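You operate a simulated robot arm through the tools that you are given. There is no shell and no other tool. Be economical: measure what you need, move in short steps, check, and stop when the job is done.

You are at the controls of a simulated robot arm. One attempt, no reset.

## Task
Take the black post and put it on top of the black short dark offcut.

It is judged by the outcome, as a careful person would: the job done as asked, and still so three seconds after it is handed in. It fails if anything else is knocked over, pushed out of place, dropped, spilled or broken.

## Robot
A 6-joint arm with a two-finger parallel gripper, fixed in place. Base frame: the origin is at the foot of the arm, x ahead of it, y to its left, z up; the work surface is at about z = 0. Units: cm, degrees, N and s.
With the tool pointing down near the work surface it reaches from about 16 to 42 cm from the base axis. Its first joint turns from -66.0 to 66.0 degrees. Payload 1.57 kg.
Tool frame: the origin (TCP) lies between the finger pads and is the grasp point; the fingertips stand 3 cm ahead of it; z points along the fingers, y is the line along which they close. Largest opening 8 cm; finger width 1.7, thickness 1.2; the body of the gripper, 4 by 8.2 cm, starts 8 cm behind the TCP.
Orientation is that of the tool frame in the base frame, as [roll, pitch, yaw] about the fixed x, y, z axes, in that order (R = Rz(yaw) Ry(pitch) Rx(roll)). With the fingers straight down and closing along the base's y, the tool's x points along the base's -x, its y along +y and its z along -z.

## Interface
- The arm moves only by the tool move_arm. Its arguments are lists of equal length, an entry for each row: "jaw": the finger opening in cm, from 0 to 8; "travel": the shift along the tool's x, y, z in cm, a list of three; "yaw": the turn about the tool's z in degrees. In form: {"jaw": [jaw, ...], "travel": [[x, y, z], ...], "yaw": [yaw, ...]}. A call has 1 to 10 rows; each row is the pose to reach, as a shift and turn from the pose commanded when the call began, along the tool's axes at that moment. Each row takes 0.2 s and may step no farther than 5 cm and 8.6 degrees from the row before; otherwise, or with a gripper value out of range, the whole call is refused. Where a pose cannot be reached the arm comes as near as it can. A force on the tool above 40 N (or 10 N above the force at the start of the call, whichever is more), or a blocked arm, ends the call early, and 0.2 s more pass. Each finger travels about 15.3 cm/s and halts on what it meets, pressing with about 41 N; the grip force reading is that of the motor and also rises with nothing between the fingers. The clock runs only during rows and for 0.2 s after the last one: add rows that repeat a pose to give the fingers time. It gives the time, the measured TCP pose, the force on the tool (base axes), the opening and the grip force at its end, in the units of the frame above (readings bear some noise), and new pictures: "show" is both (left out), scene, wrist or none.
- Cameras (640 x 400 px; columns grow to the right, rows downward): "scene" is fixed at [5.31, -32.52, 44.18]; the picture's right is [0.80, -0.59, 0.00], its down [-0.24, -0.32, -0.92] and it looks along [0.55, 0.74, -0.40] (base axes); focal length 334 px, centre (320, 200). "wrist" rides on the gripper at [-3.2, 0, -7.8] in the tool frame; the picture's right is [0.00, -1.00, 0.00], its down [0.97, 0.00, -0.24] and it looks along [0.24, 0.00, 0.97] (tool axes); focal length 218 px, centre (320, 200). There is no depth. A picture from a camera that has moved, and an enlarged one, comes with that camera's place and axes in the base frame and with its lens.
- close_up(camera, box): a new picture of the part [left, top, right, bottom] of that camera's present view, enlarged. It takes no simulated time.
- close_job(): hands the job in; it is judged then, once.

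Go step by step. Nothing tells you positions but the pictures and the camera data: compare them with the known pose of the tool, close in by small moves and look again before you grip or let go. The budget is 90 turns and 170 pictures, counting those below and the enlarged ones. Unless the task says otherwise, let go and move clear before handing in, and close with one line.

The tools are called by a JSON object that holds its "api" and its "payload". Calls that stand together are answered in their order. move_arm: Moves the arm, as the interface text tells. Its arguments: {"type":"object","properties":{"jaw":{"type":"array","items":{"type":"number"}},"travel":{"type":"array","items":{"type":"array","items":{"type":"number"}}},"yaw":{"type":"array","items":{"type":"number"}},"show":{"type":"string","enum":["both","scene","wrist","none"]}},"required":["jaw","travel","yaw"]} The other tools are called the same way: close_up (camera, box) takes an enlarged picture of a part of a camera's view; close_job () hands the job in.

At the start:

```text
t: 0.0
tcp_pos: [21.2, 8.71, 27.12]
tool_rot: [179.9, 0.0, -179.9]
wrist_force: [-0.1, 0.3, -0.3]
width: 7.99
finger_force: 0.1
```

scene: 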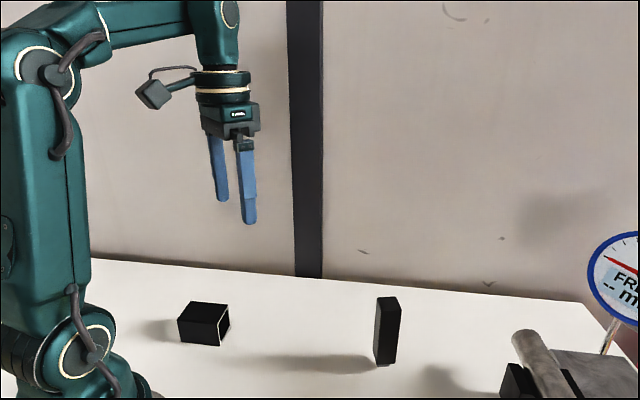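
wrist: 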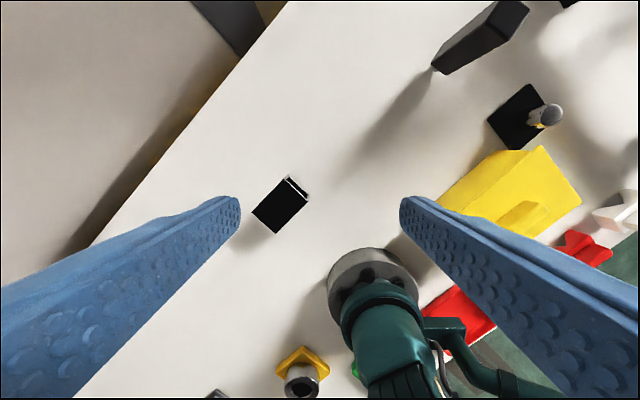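

The pictures show a standing black post near (35, -8), a black box-like block near (15, 15), and other black things at the right. I'll enlarge them to tell which is the offcut.

{"api": "close_up", "payload": {"camera": "scene", "box": [150, 270, 310, 370]}}

{"api": "close_up", "payload": {"camera": "scene", "box": [340, 270, 640, 400]}}

{"api": "close_up", "payload": {"camera": "wrist", "box": [400, 0, 640, 150]}}

{"api": "close_up", "payload": {"camera": "wrist", "box": [220, 150, 340, 250]}}

```text
4.00 times, centred on (230, 320) of scene
camera zoom: at [5.31, -32.52, 44.18], right [0.8, -0.59, 0.0], down [-0.24, -0.32, -0.92], along [0.55, 0.74, -0.4], focal length 1337 px, centre (680, -280)
```

zoom: 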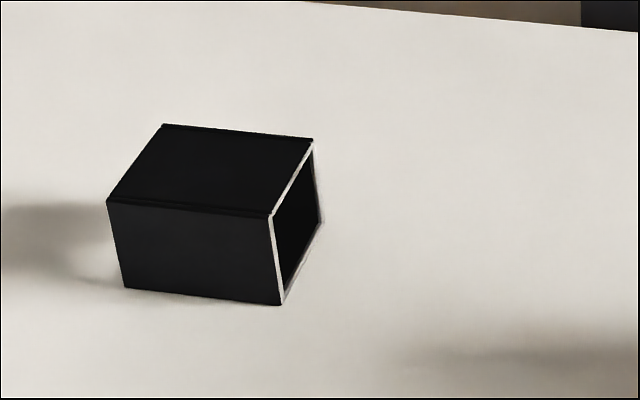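

```text
2.13 times, centred on (490, 335) of scene
camera zoom: at [5.31, -32.52, 44.18], right [0.8, -0.59, 0.0], down [-0.24, -0.32, -0.92], along [0.55, 0.74, -0.4], focal length 713 px, centre (-43, -88)
```

zoom: 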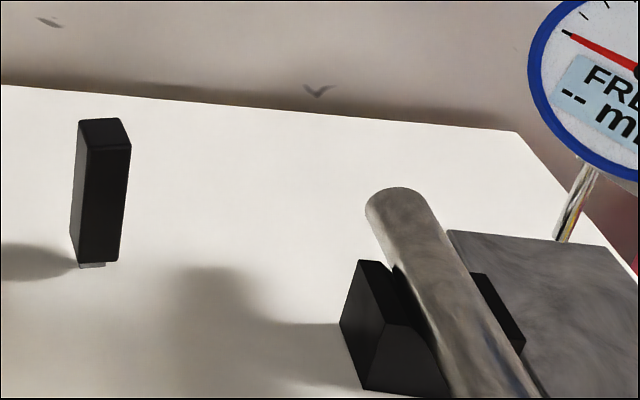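

```text
2.67 times, centred on (520, 75) of wrist
camera zoom: at [24.35, 8.65, 35.13], right [0.0, -1.0, 0.0], down [-0.97, 0.0, 0.24], along [-0.24, 0.0, -0.97], focal length 582 px, centre (-213, 533)
```

zoom: 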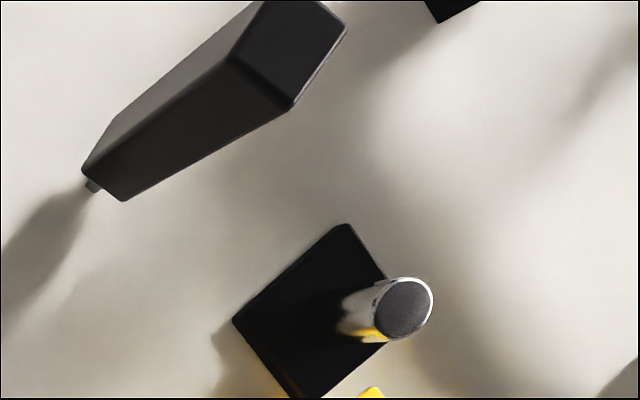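

```text
4.00 times, centred on (280, 200) of wrist
camera zoom: at [24.35, 8.65, 35.13], right [0.0, -1.0, 0.0], down [-0.97, 0.0, 0.24], along [-0.24, 0.0, -0.97], focal length 873 px, centre (480, 200)
```

zoom: 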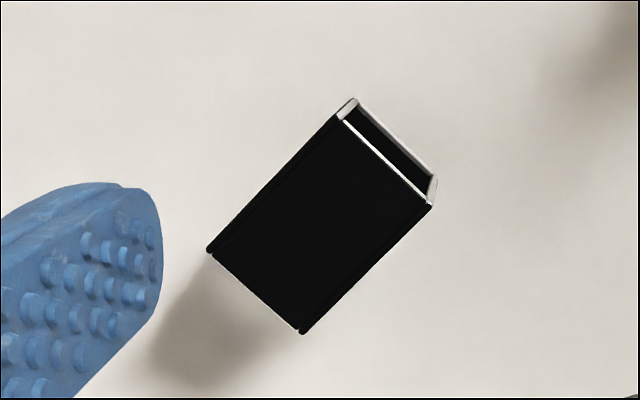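

The black open box-section piece at about (15.7, 14.5), some 4.6 cm high, is the offcut. The post is about 2.9 cm square and 11 cm tall at about (36.2, -7.5). I'll move above the post with the fingers turned to match its faces.

{"api": "move_arm", "payload": {"jaw": [8, 8, 8, 8, 8, 8, 8], "travel": [[-2.5, -2.7, 1], [-5, -5.4, 2], [-7.5, -8.1, 3], [-10, -10.8, 4], [-12.5, -13.5, 5], [-15, -16.2, 6], [-15, -16.2, 6]], "yaw": [5.5, 11, 16.5, 22, 27.5, 33, 33]}}

```text
t: 1.6
tcp_pos: [35.7, -7.64, 20.76]
tool_rot: [-179.9, -0.2, 147.0]
wrist_force: [-0.3, -0.1, -0.5]
width: 7.98
finger_force: 0.0
out of reach, approached as far as the arm can: row 6, 7
camera wrist: at [38.29, -9.35, 28.71], right [-0.55, -0.84, 0.0], down [-0.81, 0.53, 0.24], along [-0.2, 0.13, -0.97], focal length 218 px, centre (320, 200)
```

scene: 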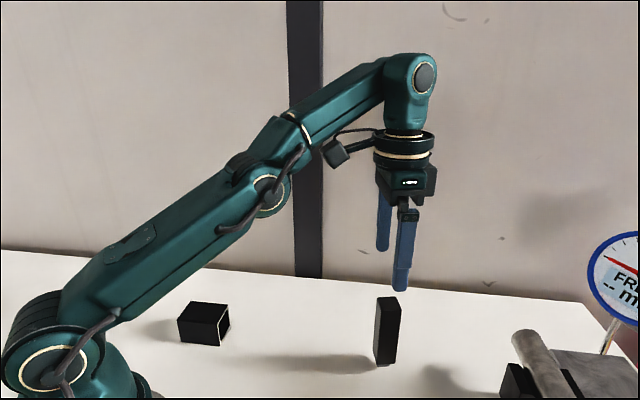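
wrist: 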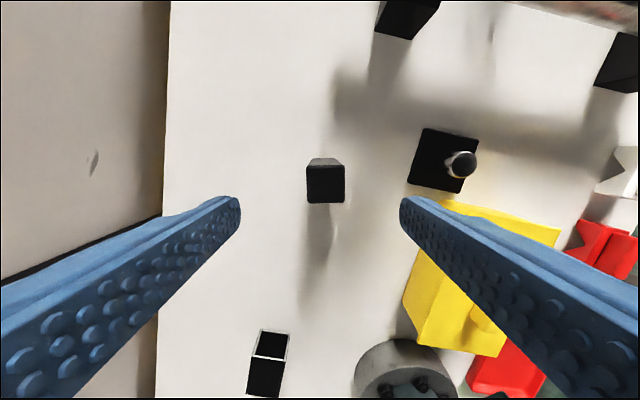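

The gripper is now over the post and the faces look aligned with the fingers. I'll enlarge both views to refine position and see its foot.

{"api": "close_up", "payload": {"camera": "wrist", "box": [280, 140, 376, 220]}}

{"api": "close_up", "payload": {"camera": "scene", "box": [340, 285, 436, 375]}}

```text
5.00 times, centred on (328, 180) of wrist
camera zoom: at [38.29, -9.35, 28.71], right [-0.55, -0.84, 0.0], down [-0.81, 0.53, 0.24], along [-0.2, 0.13, -0.97], focal length 1091 px, centre (280, 300)
```

zoom: 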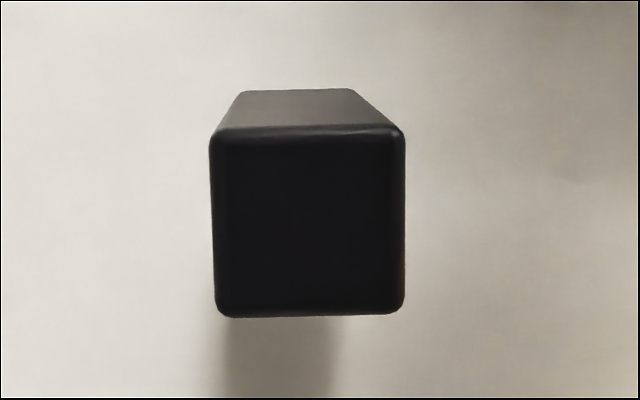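

```text
4.44 times, centred on (388, 330) of scene
camera zoom: at [5.31, -32.52, 44.18], right [0.8, -0.59, 0.0], down [-0.24, -0.32, -0.92], along [0.55, 0.74, -0.4], focal length 1486 px, centre (18, -378)
```

zoom: 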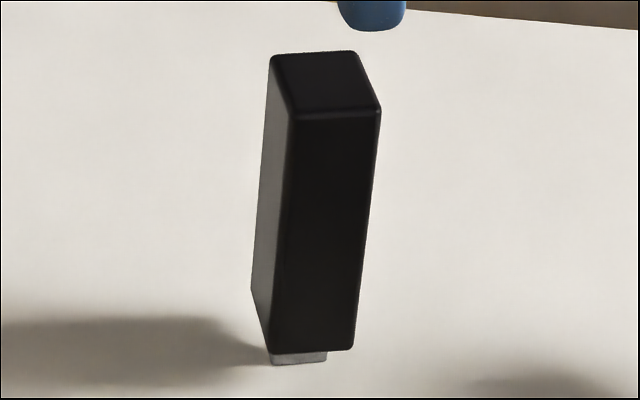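

The post is about 3 cm square, on a small grey foot that is slightly off-centre. I'll centre over it at about (35.5, -8.1), lower to just above its top and check again.

{"api": "move_arm", "payload": {"jaw": [8, 8, 8], "travel": [[0.27, -0.89, 2], [0.27, -0.89, 5], [0.27, -0.89, 5]], "yaw": [0, 0, 0]}}

```text
t: 2.4
tcp_pos: [35.02, -8.27, 15.89]
tool_rot: [180.0, 0.1, 147.1]
wrist_force: [-0.7, -0.1, -0.1]
width: 8.0
finger_force: 0.0
camera wrist: at [37.67, -9.91, 23.9], right [-0.54, -0.84, 0.0], down [-0.82, 0.53, 0.24], along [-0.2, 0.13, -0.97], focal length 218 px, centre (320, 200)
```

scene: 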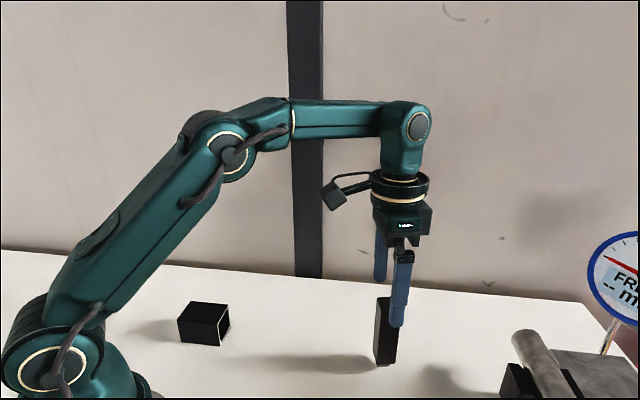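
wrist: 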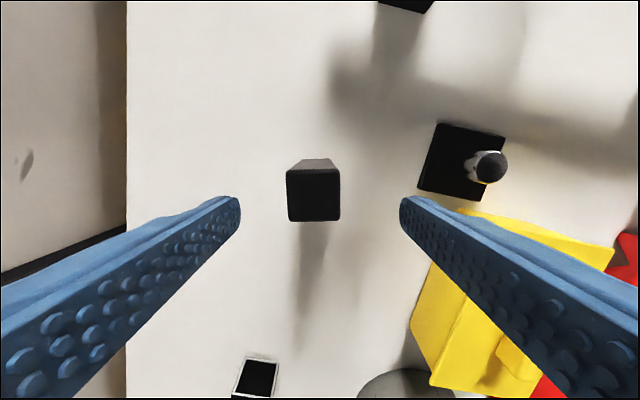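

The post's centre lies at about (35.54, -8.14), so I'll shift slightly and lower around it to TCP z = 7, still open.

{"api": "move_arm", "payload": {"jaw": [8, 8, 8, 8, 8], "travel": [[-0.37, 0.39, 0], [-0.37, 0.39, 3], [-0.37, 0.39, 6], [-0.37, 0.39, 8.9], [-0.37, 0.39, 8.9]], "yaw": [0, 0, 0, 0, 0]}}

```text
t: 3.6
tcp_pos: [35.49, -7.98, 7.01]
tool_rot: [180.0, 0.0, 147.2]
wrist_force: [0.2, 1.2, 0.1]
width: 8.02
finger_force: 0.0
camera wrist: at [38.08, -9.63, 14.92], right [-0.54, -0.84, 0.0], down [-0.81, 0.53, 0.24], along [-0.2, 0.13, -0.97], focal length 218 px, centre (320, 200)
```

scene: 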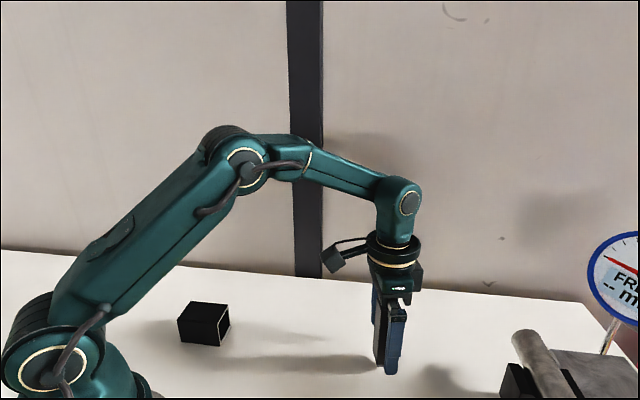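
wrist: 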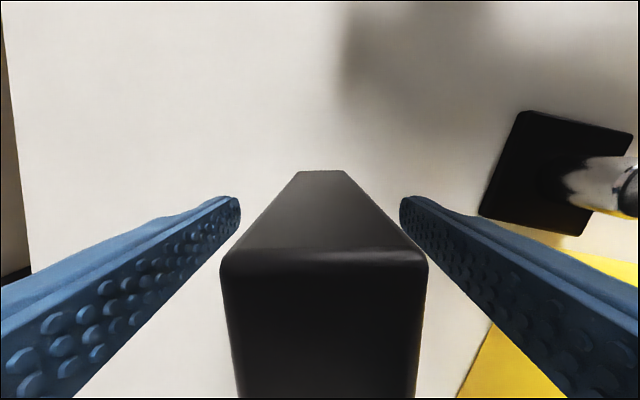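

The post is centred between the fingers, so I'll close on it.

{"api": "move_arm", "payload": {"jaw": [4.5, 2, 2, 2], "travel": [[0, 0, 0], [0, 0, 0], [0, 0, 0], [0, 0, 0]], "yaw": [0, 0, 0, 0]}}

```text
t: 4.6
tcp_pos: [35.52, -7.85, 6.99]
tool_rot: [180.0, -0.1, 147.1]
wrist_force: [-0.2, -0.2, -0.6]
width: 2.98
finger_force: 38.8
camera wrist: at [38.08, -9.63, 14.95], right [-0.54, -0.84, 0.0], down [-0.81, 0.53, 0.24], along [-0.2, 0.13, -0.97], focal length 218 px, centre (320, 200)
```

scene: 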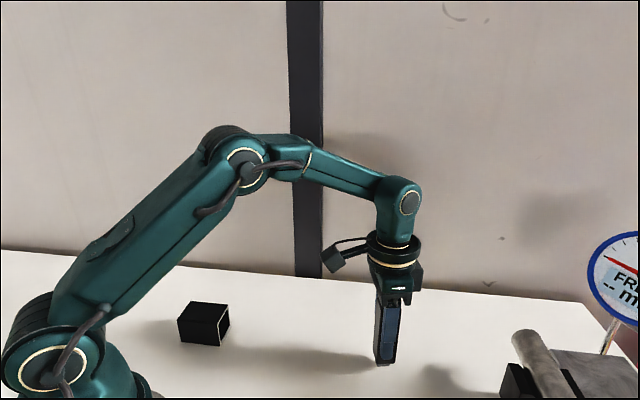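
wrist: 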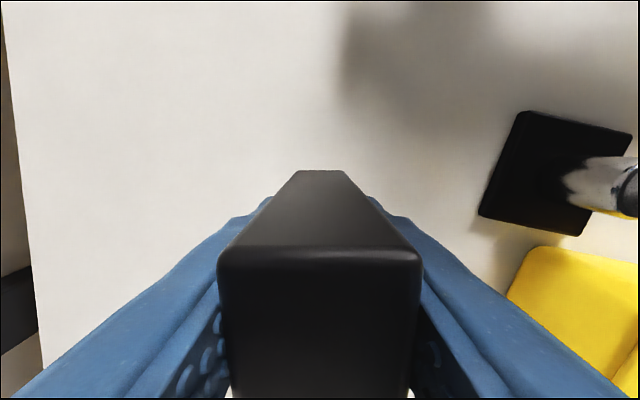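

Gripped at 2.98 cm. I'll lift it 7 cm straight up and look at the foot.

{"api": "move_arm", "payload": {"jaw": [2, 2, 2, 2], "travel": [[0, 0, -1], [0, 0, -4], [0, 0, -7], [0, 0, -7]], "yaw": [0, 0, 0, 0], "show": "none"}}

{"api": "close_up", "payload": {"camera": "scene", "box": [340, 230, 436, 350]}}

{"api": "close_up", "payload": {"camera": "wrist", "box": [180, 130, 460, 400]}}

```text
t: 5.6
tcp_pos: [35.54, -7.97, 13.79]
tool_rot: [180.0, 0.0, 147.1]
wrist_force: [0.8, -0.2, -1.5]
width: 2.99
finger_force: 38.8
```

```text
3.33 times, centred on (388, 290) of scene
camera zoom: at [5.31, -32.52, 44.18], right [0.8, -0.59, 0.0], down [-0.24, -0.32, -0.92], along [0.55, 0.74, -0.4], focal length 1114 px, centre (93, -100)
```

zoom: 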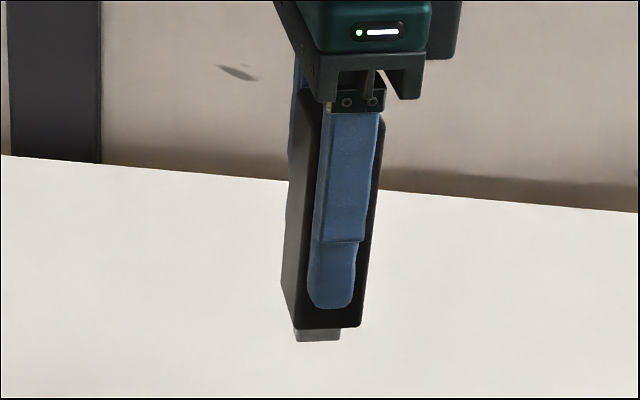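

```text
1.48 times, centred on (320, 265) of wrist
camera zoom: at [38.21, -9.67, 21.81], right [-0.54, -0.84, 0.0], down [-0.81, 0.53, 0.24], along [-0.2, 0.13, -0.97], focal length 323 px, centre (320, 104)
```

zoom: 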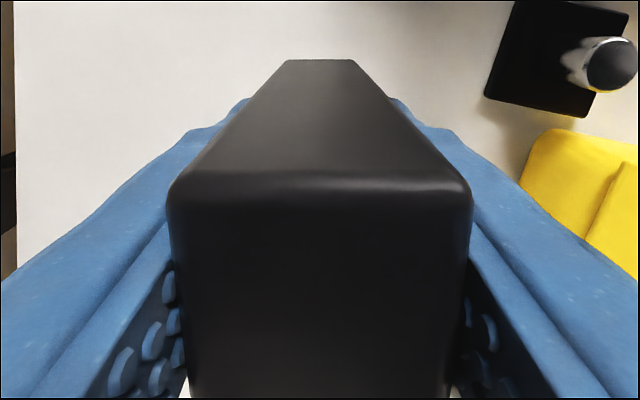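

The grip is firm, and the foot moves with the post. I'll carry it at safe height to above the offcut, turning 12° to line up with its faces.

{"api": "move_arm", "payload": {"jaw": [2, 2, 2, 2, 2, 2, 2, 2, 2, 2], "travel": [[2, 0.5, -1.5], [5.5, 1.4, -1.5], [9.5, 2.4, -1.5], [13.5, 3.5, -1.5], [17.5, 4.5, -1.5], [21.5, 5.6, -1.5], [25, 6.5, -1.5], [27.5, 7.1, -1.5], [28.9, 7.5, -1.5], [28.9, 7.5, -1.5]], "yaw": [1, 2, 4, 6, 7, 8, 10, 11, 12, 12]}}

```text
t: 7.8
tcp_pos: [15.28, 14.11, 15.39]
tool_rot: [180.0, 0.0, 135.1]
wrist_force: [-0.4, -0.3, -2.0]
width: 2.98
finger_force: 39.2
camera wrist: at [17.46, 11.86, 23.3], right [-0.71, -0.71, 0.0], down [-0.69, 0.69, 0.24], along [-0.17, 0.17, -0.97], focal length 218 px, centre (320, 200)
```

scene: 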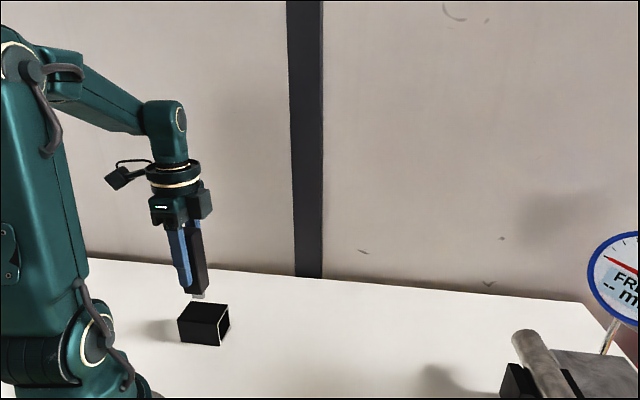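
wrist: 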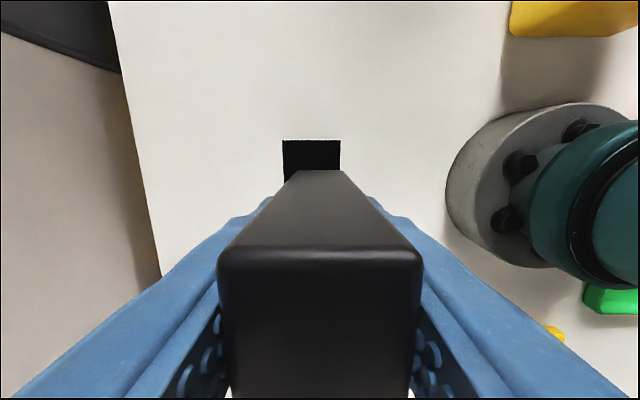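

It's above the offcut and aligned. I'll enlarge both views to judge the offset and the gap.

{"api": "close_up", "payload": {"camera": "wrist", "box": [260, 120, 380, 200]}}

{"api": "close_up", "payload": {"camera": "scene", "box": [150, 250, 270, 360]}}

```text
5.00 times, centred on (320, 160) of wrist
camera zoom: at [17.46, 11.86, 23.3], right [-0.71, -0.71, 0.0], down [-0.69, 0.69, 0.24], along [-0.17, 0.17, -0.97], focal length 1091 px, centre (320, 400)
```

zoom: 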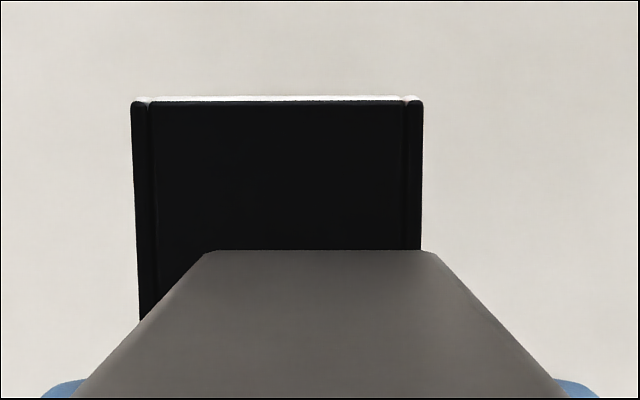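

```text
3.64 times, centred on (210, 305) of scene
camera zoom: at [5.31, -32.52, 44.18], right [0.8, -0.59, 0.0], down [-0.24, -0.32, -0.92], along [0.55, 0.74, -0.4], focal length 1215 px, centre (720, -182)
```

zoom: 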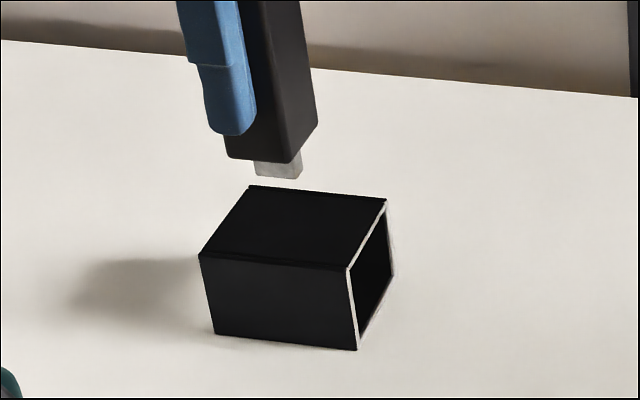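

The foot shows clearly now; I'll enlarge it more to locate it precisely relative to the post.

{"api": "close_up", "payload": {"camera": "scene", "box": [188, 270, 252, 310]}}

```text
10.00 times, centred on (220, 290) of scene
camera zoom: at [5.31, -32.52, 44.18], right [0.8, -0.59, 0.0], down [-0.24, -0.32, -0.92], along [0.55, 0.74, -0.4], focal length 3342 px, centre (1320, -700)
```

zoom: 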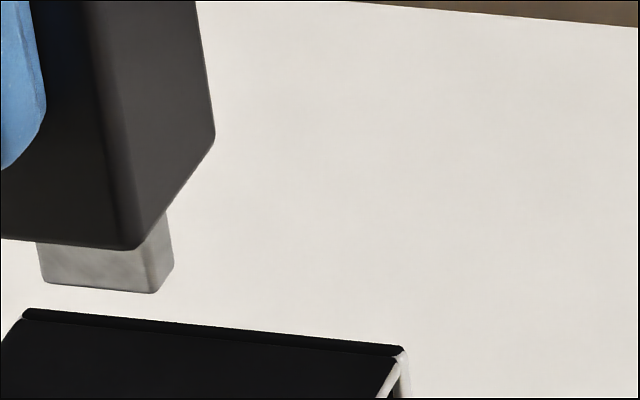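

The foot is a tenon about 2 × 0.8 cm and 1.4 cm deep, centred under the post, so the post must be set down level. The offcut's centre is 0.65 cm along tool +y and 0.2 cm along -x; I'll shift there and lower to just above it.

{"api": "move_arm", "payload": {"jaw": [2, 2, 2, 2], "travel": [[-0.2, 0.65, 0], [-0.2, 0.65, 1.5], [-0.2, 0.65, 2.8], [-0.2, 0.65, 2.8]], "yaw": [0, 0, 0, 0], "show": "wrist"}}

{"api": "close_up", "payload": {"camera": "scene", "box": [160, 270, 256, 350]}}

```text
t: 8.8
tcp_pos: [15.99, 14.41, 12.7]
tool_rot: [179.9, 0.0, 135.0]
wrist_force: [-0.7, 0.9, -2.1]
width: 2.99
finger_force: 38.7
camera wrist: at [18.14, 12.15, 20.62], right [-0.71, -0.71, 0.0], down [-0.69, 0.69, 0.24], along [-0.17, 0.17, -0.97], focal length 218 px, centre (320, 200)
```

wrist: 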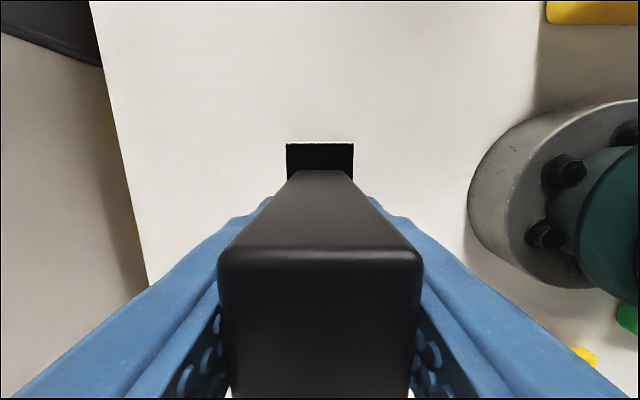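

```text
5.00 times, centred on (208, 310) of scene
camera zoom: at [5.31, -32.52, 44.18], right [0.8, -0.59, 0.0], down [-0.24, -0.32, -0.92], along [0.55, 0.74, -0.4], focal length 1671 px, centre (880, -350)
```

zoom: 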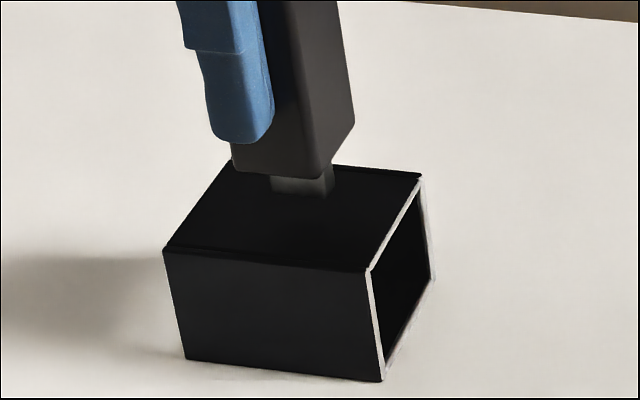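

The tenon projects right onto the centre of the offcut's top, about 1 cm below. I'll lower gently and watch the force.

{"api": "move_arm", "payload": {"jaw": [2, 2, 2, 2], "travel": [[0, 0, 0.3], [0, 0, 0.5], [0, 0, 0.7], [0, 0, 0.7]], "yaw": [0, 0, 0, 0], "show": "none"}}

{"api": "close_up", "payload": {"camera": "scene", "box": [180, 285, 244, 325]}}

```text
t: 9.8
tcp_pos: [15.87, 14.61, 11.89]
tool_rot: [179.8, 0.0, 135.1]
wrist_force: [-0.3, 0.6, -1.3]
width: 2.95
finger_force: 40.0
```

```text
10.00 times, centred on (212, 305) of scene
camera zoom: at [5.31, -32.52, 44.18], right [0.8, -0.59, 0.0], down [-0.24, -0.32, -0.92], along [0.55, 0.74, -0.4], focal length 3342 px, centre (1400, -850)
```

zoom: 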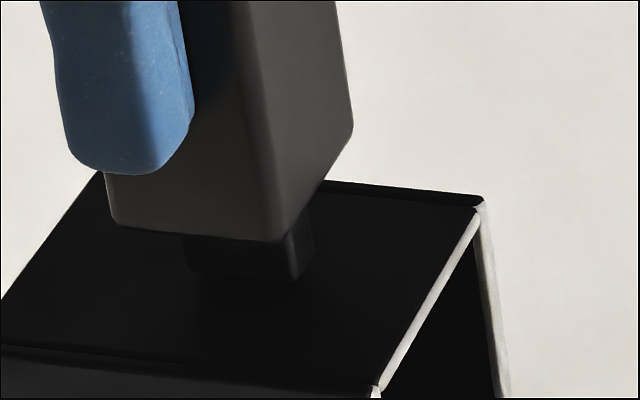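

There is only a small gap left. I'll keep lowering in 0.1 cm steps until contact shows.

{"api": "move_arm", "payload": {"jaw": [2, 2, 2], "travel": [[0, 0, 0.1], [0, 0, 0.2], [0, 0, 0.2]], "yaw": [0, 0, 0], "show": "none"}}

{"api": "close_up", "payload": {"camera": "scene", "box": [192, 295, 224, 315]}}

```text
t: 10.6
tcp_pos: [15.95, 14.43, 11.74]
tool_rot: [179.8, 0.0, 135.1]
wrist_force: [-7.6, -3.2, 35.5]
width: 3.0
finger_force: 39.8
```

```text
16.00 times, centred on (208, 305) of scene
camera zoom: at [5.3, -32.52, 44.18], right [0.8, -0.59, 0.0], down [-0.24, -0.32, -0.92], along [0.55, 0.74, -0.4], focal length 5348 px, centre (2112, -1480)
```

zoom: 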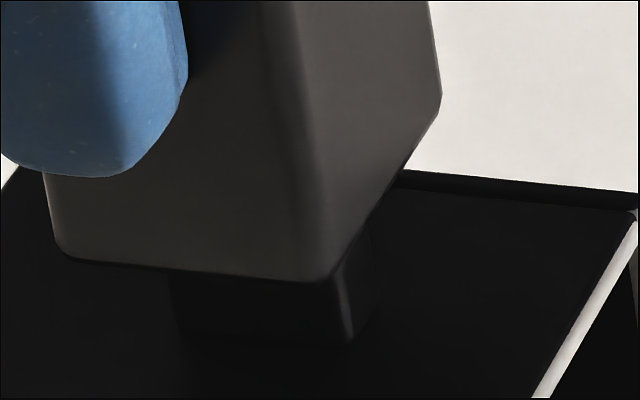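

Contact made, with 35 N pressing down. I'll ease back about 0.1 cm so that it rests with little load.

{"api": "move_arm", "payload": {"jaw": [2, 2], "travel": [[0, 0, -0.08], [0, 0, -0.08]], "yaw": [0, 0], "show": "none"}}

```text
t: 11.2
tcp_pos: [16.03, 14.33, 11.81]
tool_rot: [179.9, 0.0, 135.0]
wrist_force: [-0.1, -1.4, 14.8]
width: 2.97
finger_force: 38.9
```

Load is down to 15 N. I'll ease off a touch more and then open the fingers slowly.

{"api": "move_arm", "payload": {"jaw": [2, 2], "travel": [[0, 0, -0.04], [0, 0, -0.04]], "yaw": [0, 0], "show": "none"}}

{"api": "move_arm", "payload": {"jaw": [2.9, 3.0, 3.1, 3.2, 3.3, 3.5, 3.5], "travel": [[0, 0, 0], [0, 0, 0], [0, 0, 0], [0, 0, 0], [0, 0, 0], [0, 0, 0], [0, 0, 0]], "yaw": [0, 0, 0, 0, 0, 0, 0]}}

```text
t: 11.8
tcp_pos: [15.83, 14.41, 11.85]
tool_rot: [179.8, 0.1, 135.1]
wrist_force: [3.1, 1.3, 4.7]
width: 2.98
finger_force: 39.1
```

```text
t: 13.4
tcp_pos: [15.78, 14.25, 11.68]
tool_rot: [179.9, 0.0, 135.1]
wrist_force: [-0.2, 0.2, -0.5]
width: 3.5
finger_force: 0.1
camera wrist: at [18.08, 12.13, 19.73], right [-0.71, -0.71, 0.0], down [-0.69, 0.69, 0.24], along [-0.17, 0.17, -0.97], focal length 218 px, centre (320, 200)
```

scene: 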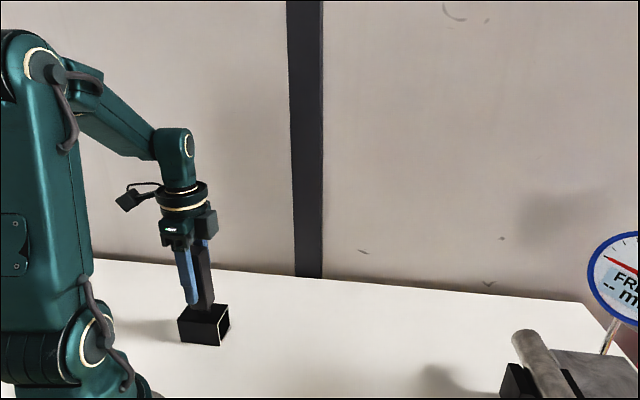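
wrist: 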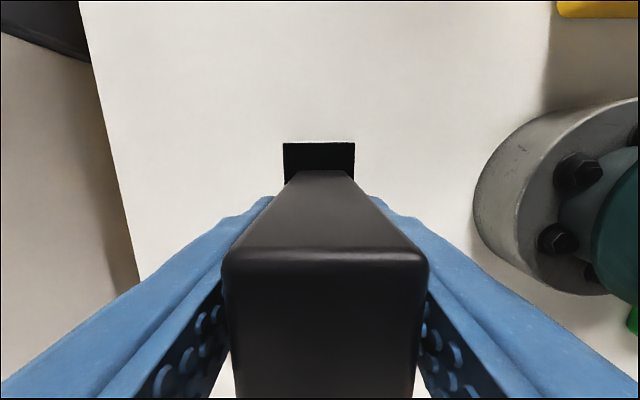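

The fingers are loose and the post stands. I'll open further while staying in place and check whether it leans.

{"api": "move_arm", "payload": {"jaw": [4, 5, 6, 6], "travel": [[0, 0, 0], [0, 0, 0], [0, 0, 0], [0, 0, 0]], "yaw": [0, 0, 0, 0]}}

{"api": "close_up", "payload": {"camera": "scene", "box": [150, 230, 270, 350]}}

```text
t: 14.4
tcp_pos: [15.93, 14.39, 11.77]
tool_rot: [179.9, 0.0, 135.1]
wrist_force: [0.7, 0.2, 0.8]
width: 5.99
finger_force: 0.0
camera wrist: at [18.08, 12.13, 19.73], right [-0.71, -0.71, 0.0], down [-0.69, 0.69, 0.24], along [-0.17, 0.17, -0.97], focal length 218 px, centre (320, 200)
```

scene: 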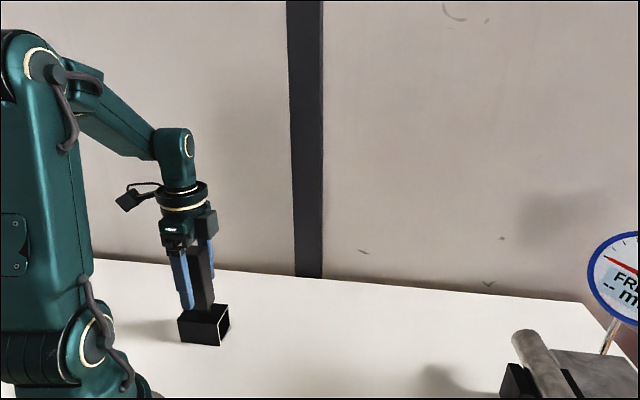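
wrist: 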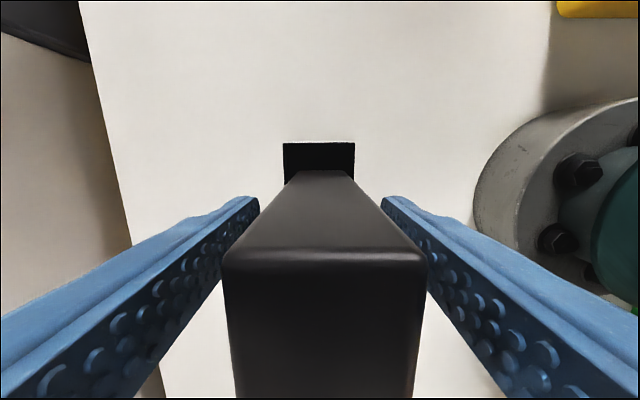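

```text
3.33 times, centred on (210, 290) of scene
camera zoom: at [5.31, -32.52, 44.18], right [0.8, -0.59, 0.0], down [-0.24, -0.32, -0.92], along [0.55, 0.74, -0.4], focal length 1114 px, centre (687, -100)
```

zoom: 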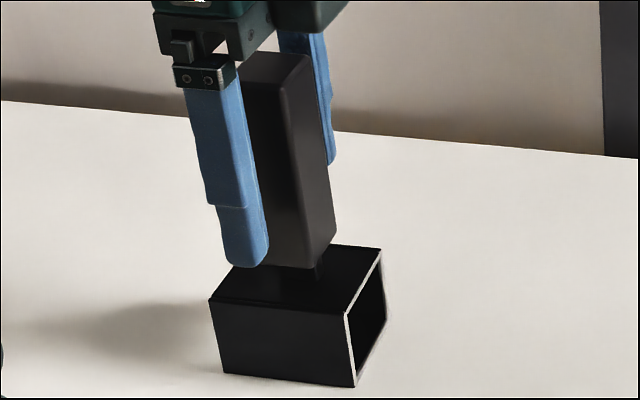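

The post stands steadily with no change since release. I'll open fully and rise straight up, clear of it.

{"api": "move_arm", "payload": {"jaw": [7, 8, 8, 8, 8, 8, 8, 8], "travel": [[0, 0, 0], [0, 0, 0], [0, 0, -1], [0, 0, -3], [0, 0, -6], [0, 0, -9], [0, 0, -12], [0, 0, -12]], "yaw": [0, 0, 0, 0, 0, 0, 0, 0]}}

{"api": "close_up", "payload": {"camera": "scene", "box": [150, 230, 270, 350]}}

```text
t: 16.2
tcp_pos: [16.24, 14.36, 23.93]
tool_rot: [179.9, 0.0, 135.1]
wrist_force: [0.0, -0.2, 0.3]
width: 7.99
finger_force: 0.0
camera wrist: at [18.27, 12.13, 31.83], right [-0.71, -0.71, 0.0], down [-0.69, 0.69, 0.24], along [-0.17, 0.17, -0.97], focal length 218 px, centre (320, 200)
```

scene: 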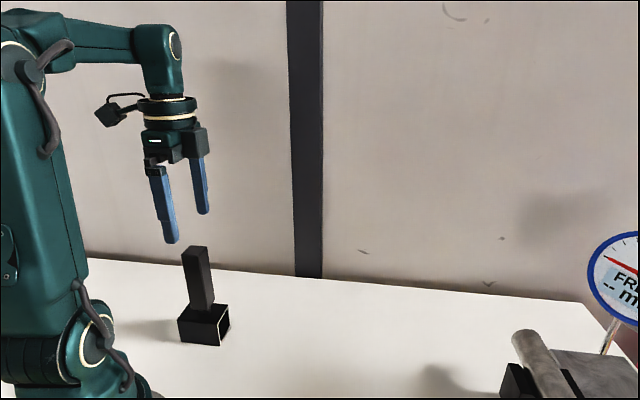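
wrist: 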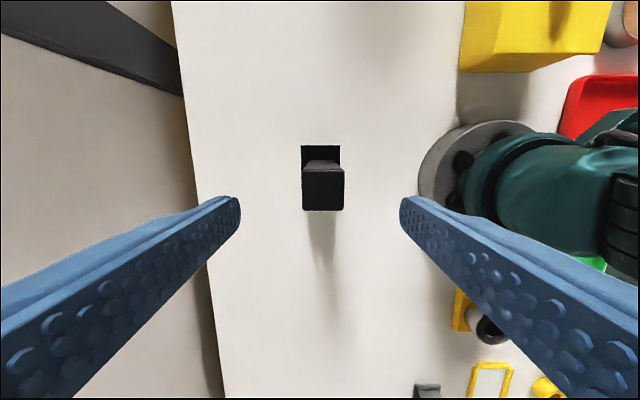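

```text
3.33 times, centred on (210, 290) of scene
camera zoom: at [5.31, -32.52, 44.18], right [0.8, -0.59, 0.0], down [-0.24, -0.32, -0.92], along [0.55, 0.74, -0.4], focal length 1114 px, centre (687, -100)
```

zoom: 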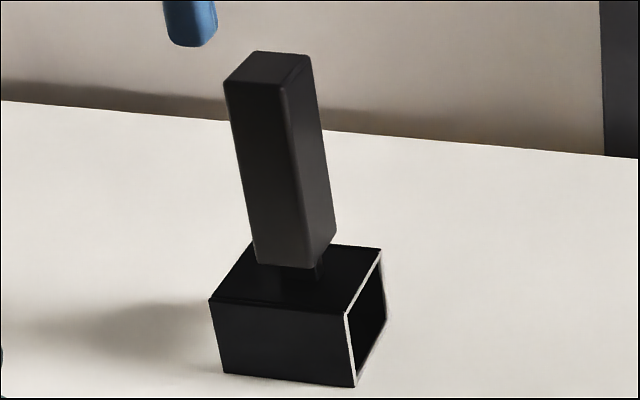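

The post stands upright and still on the middle of the offcut, the gripper is clear, and nothing else has moved. I'm handing it in.

{"api": "close_job", "payload": {}}

```text
The job is handed in.
```

The black post is standing upright on the middle of the black offcut; it was released and the gripper moved clear before hand-in.
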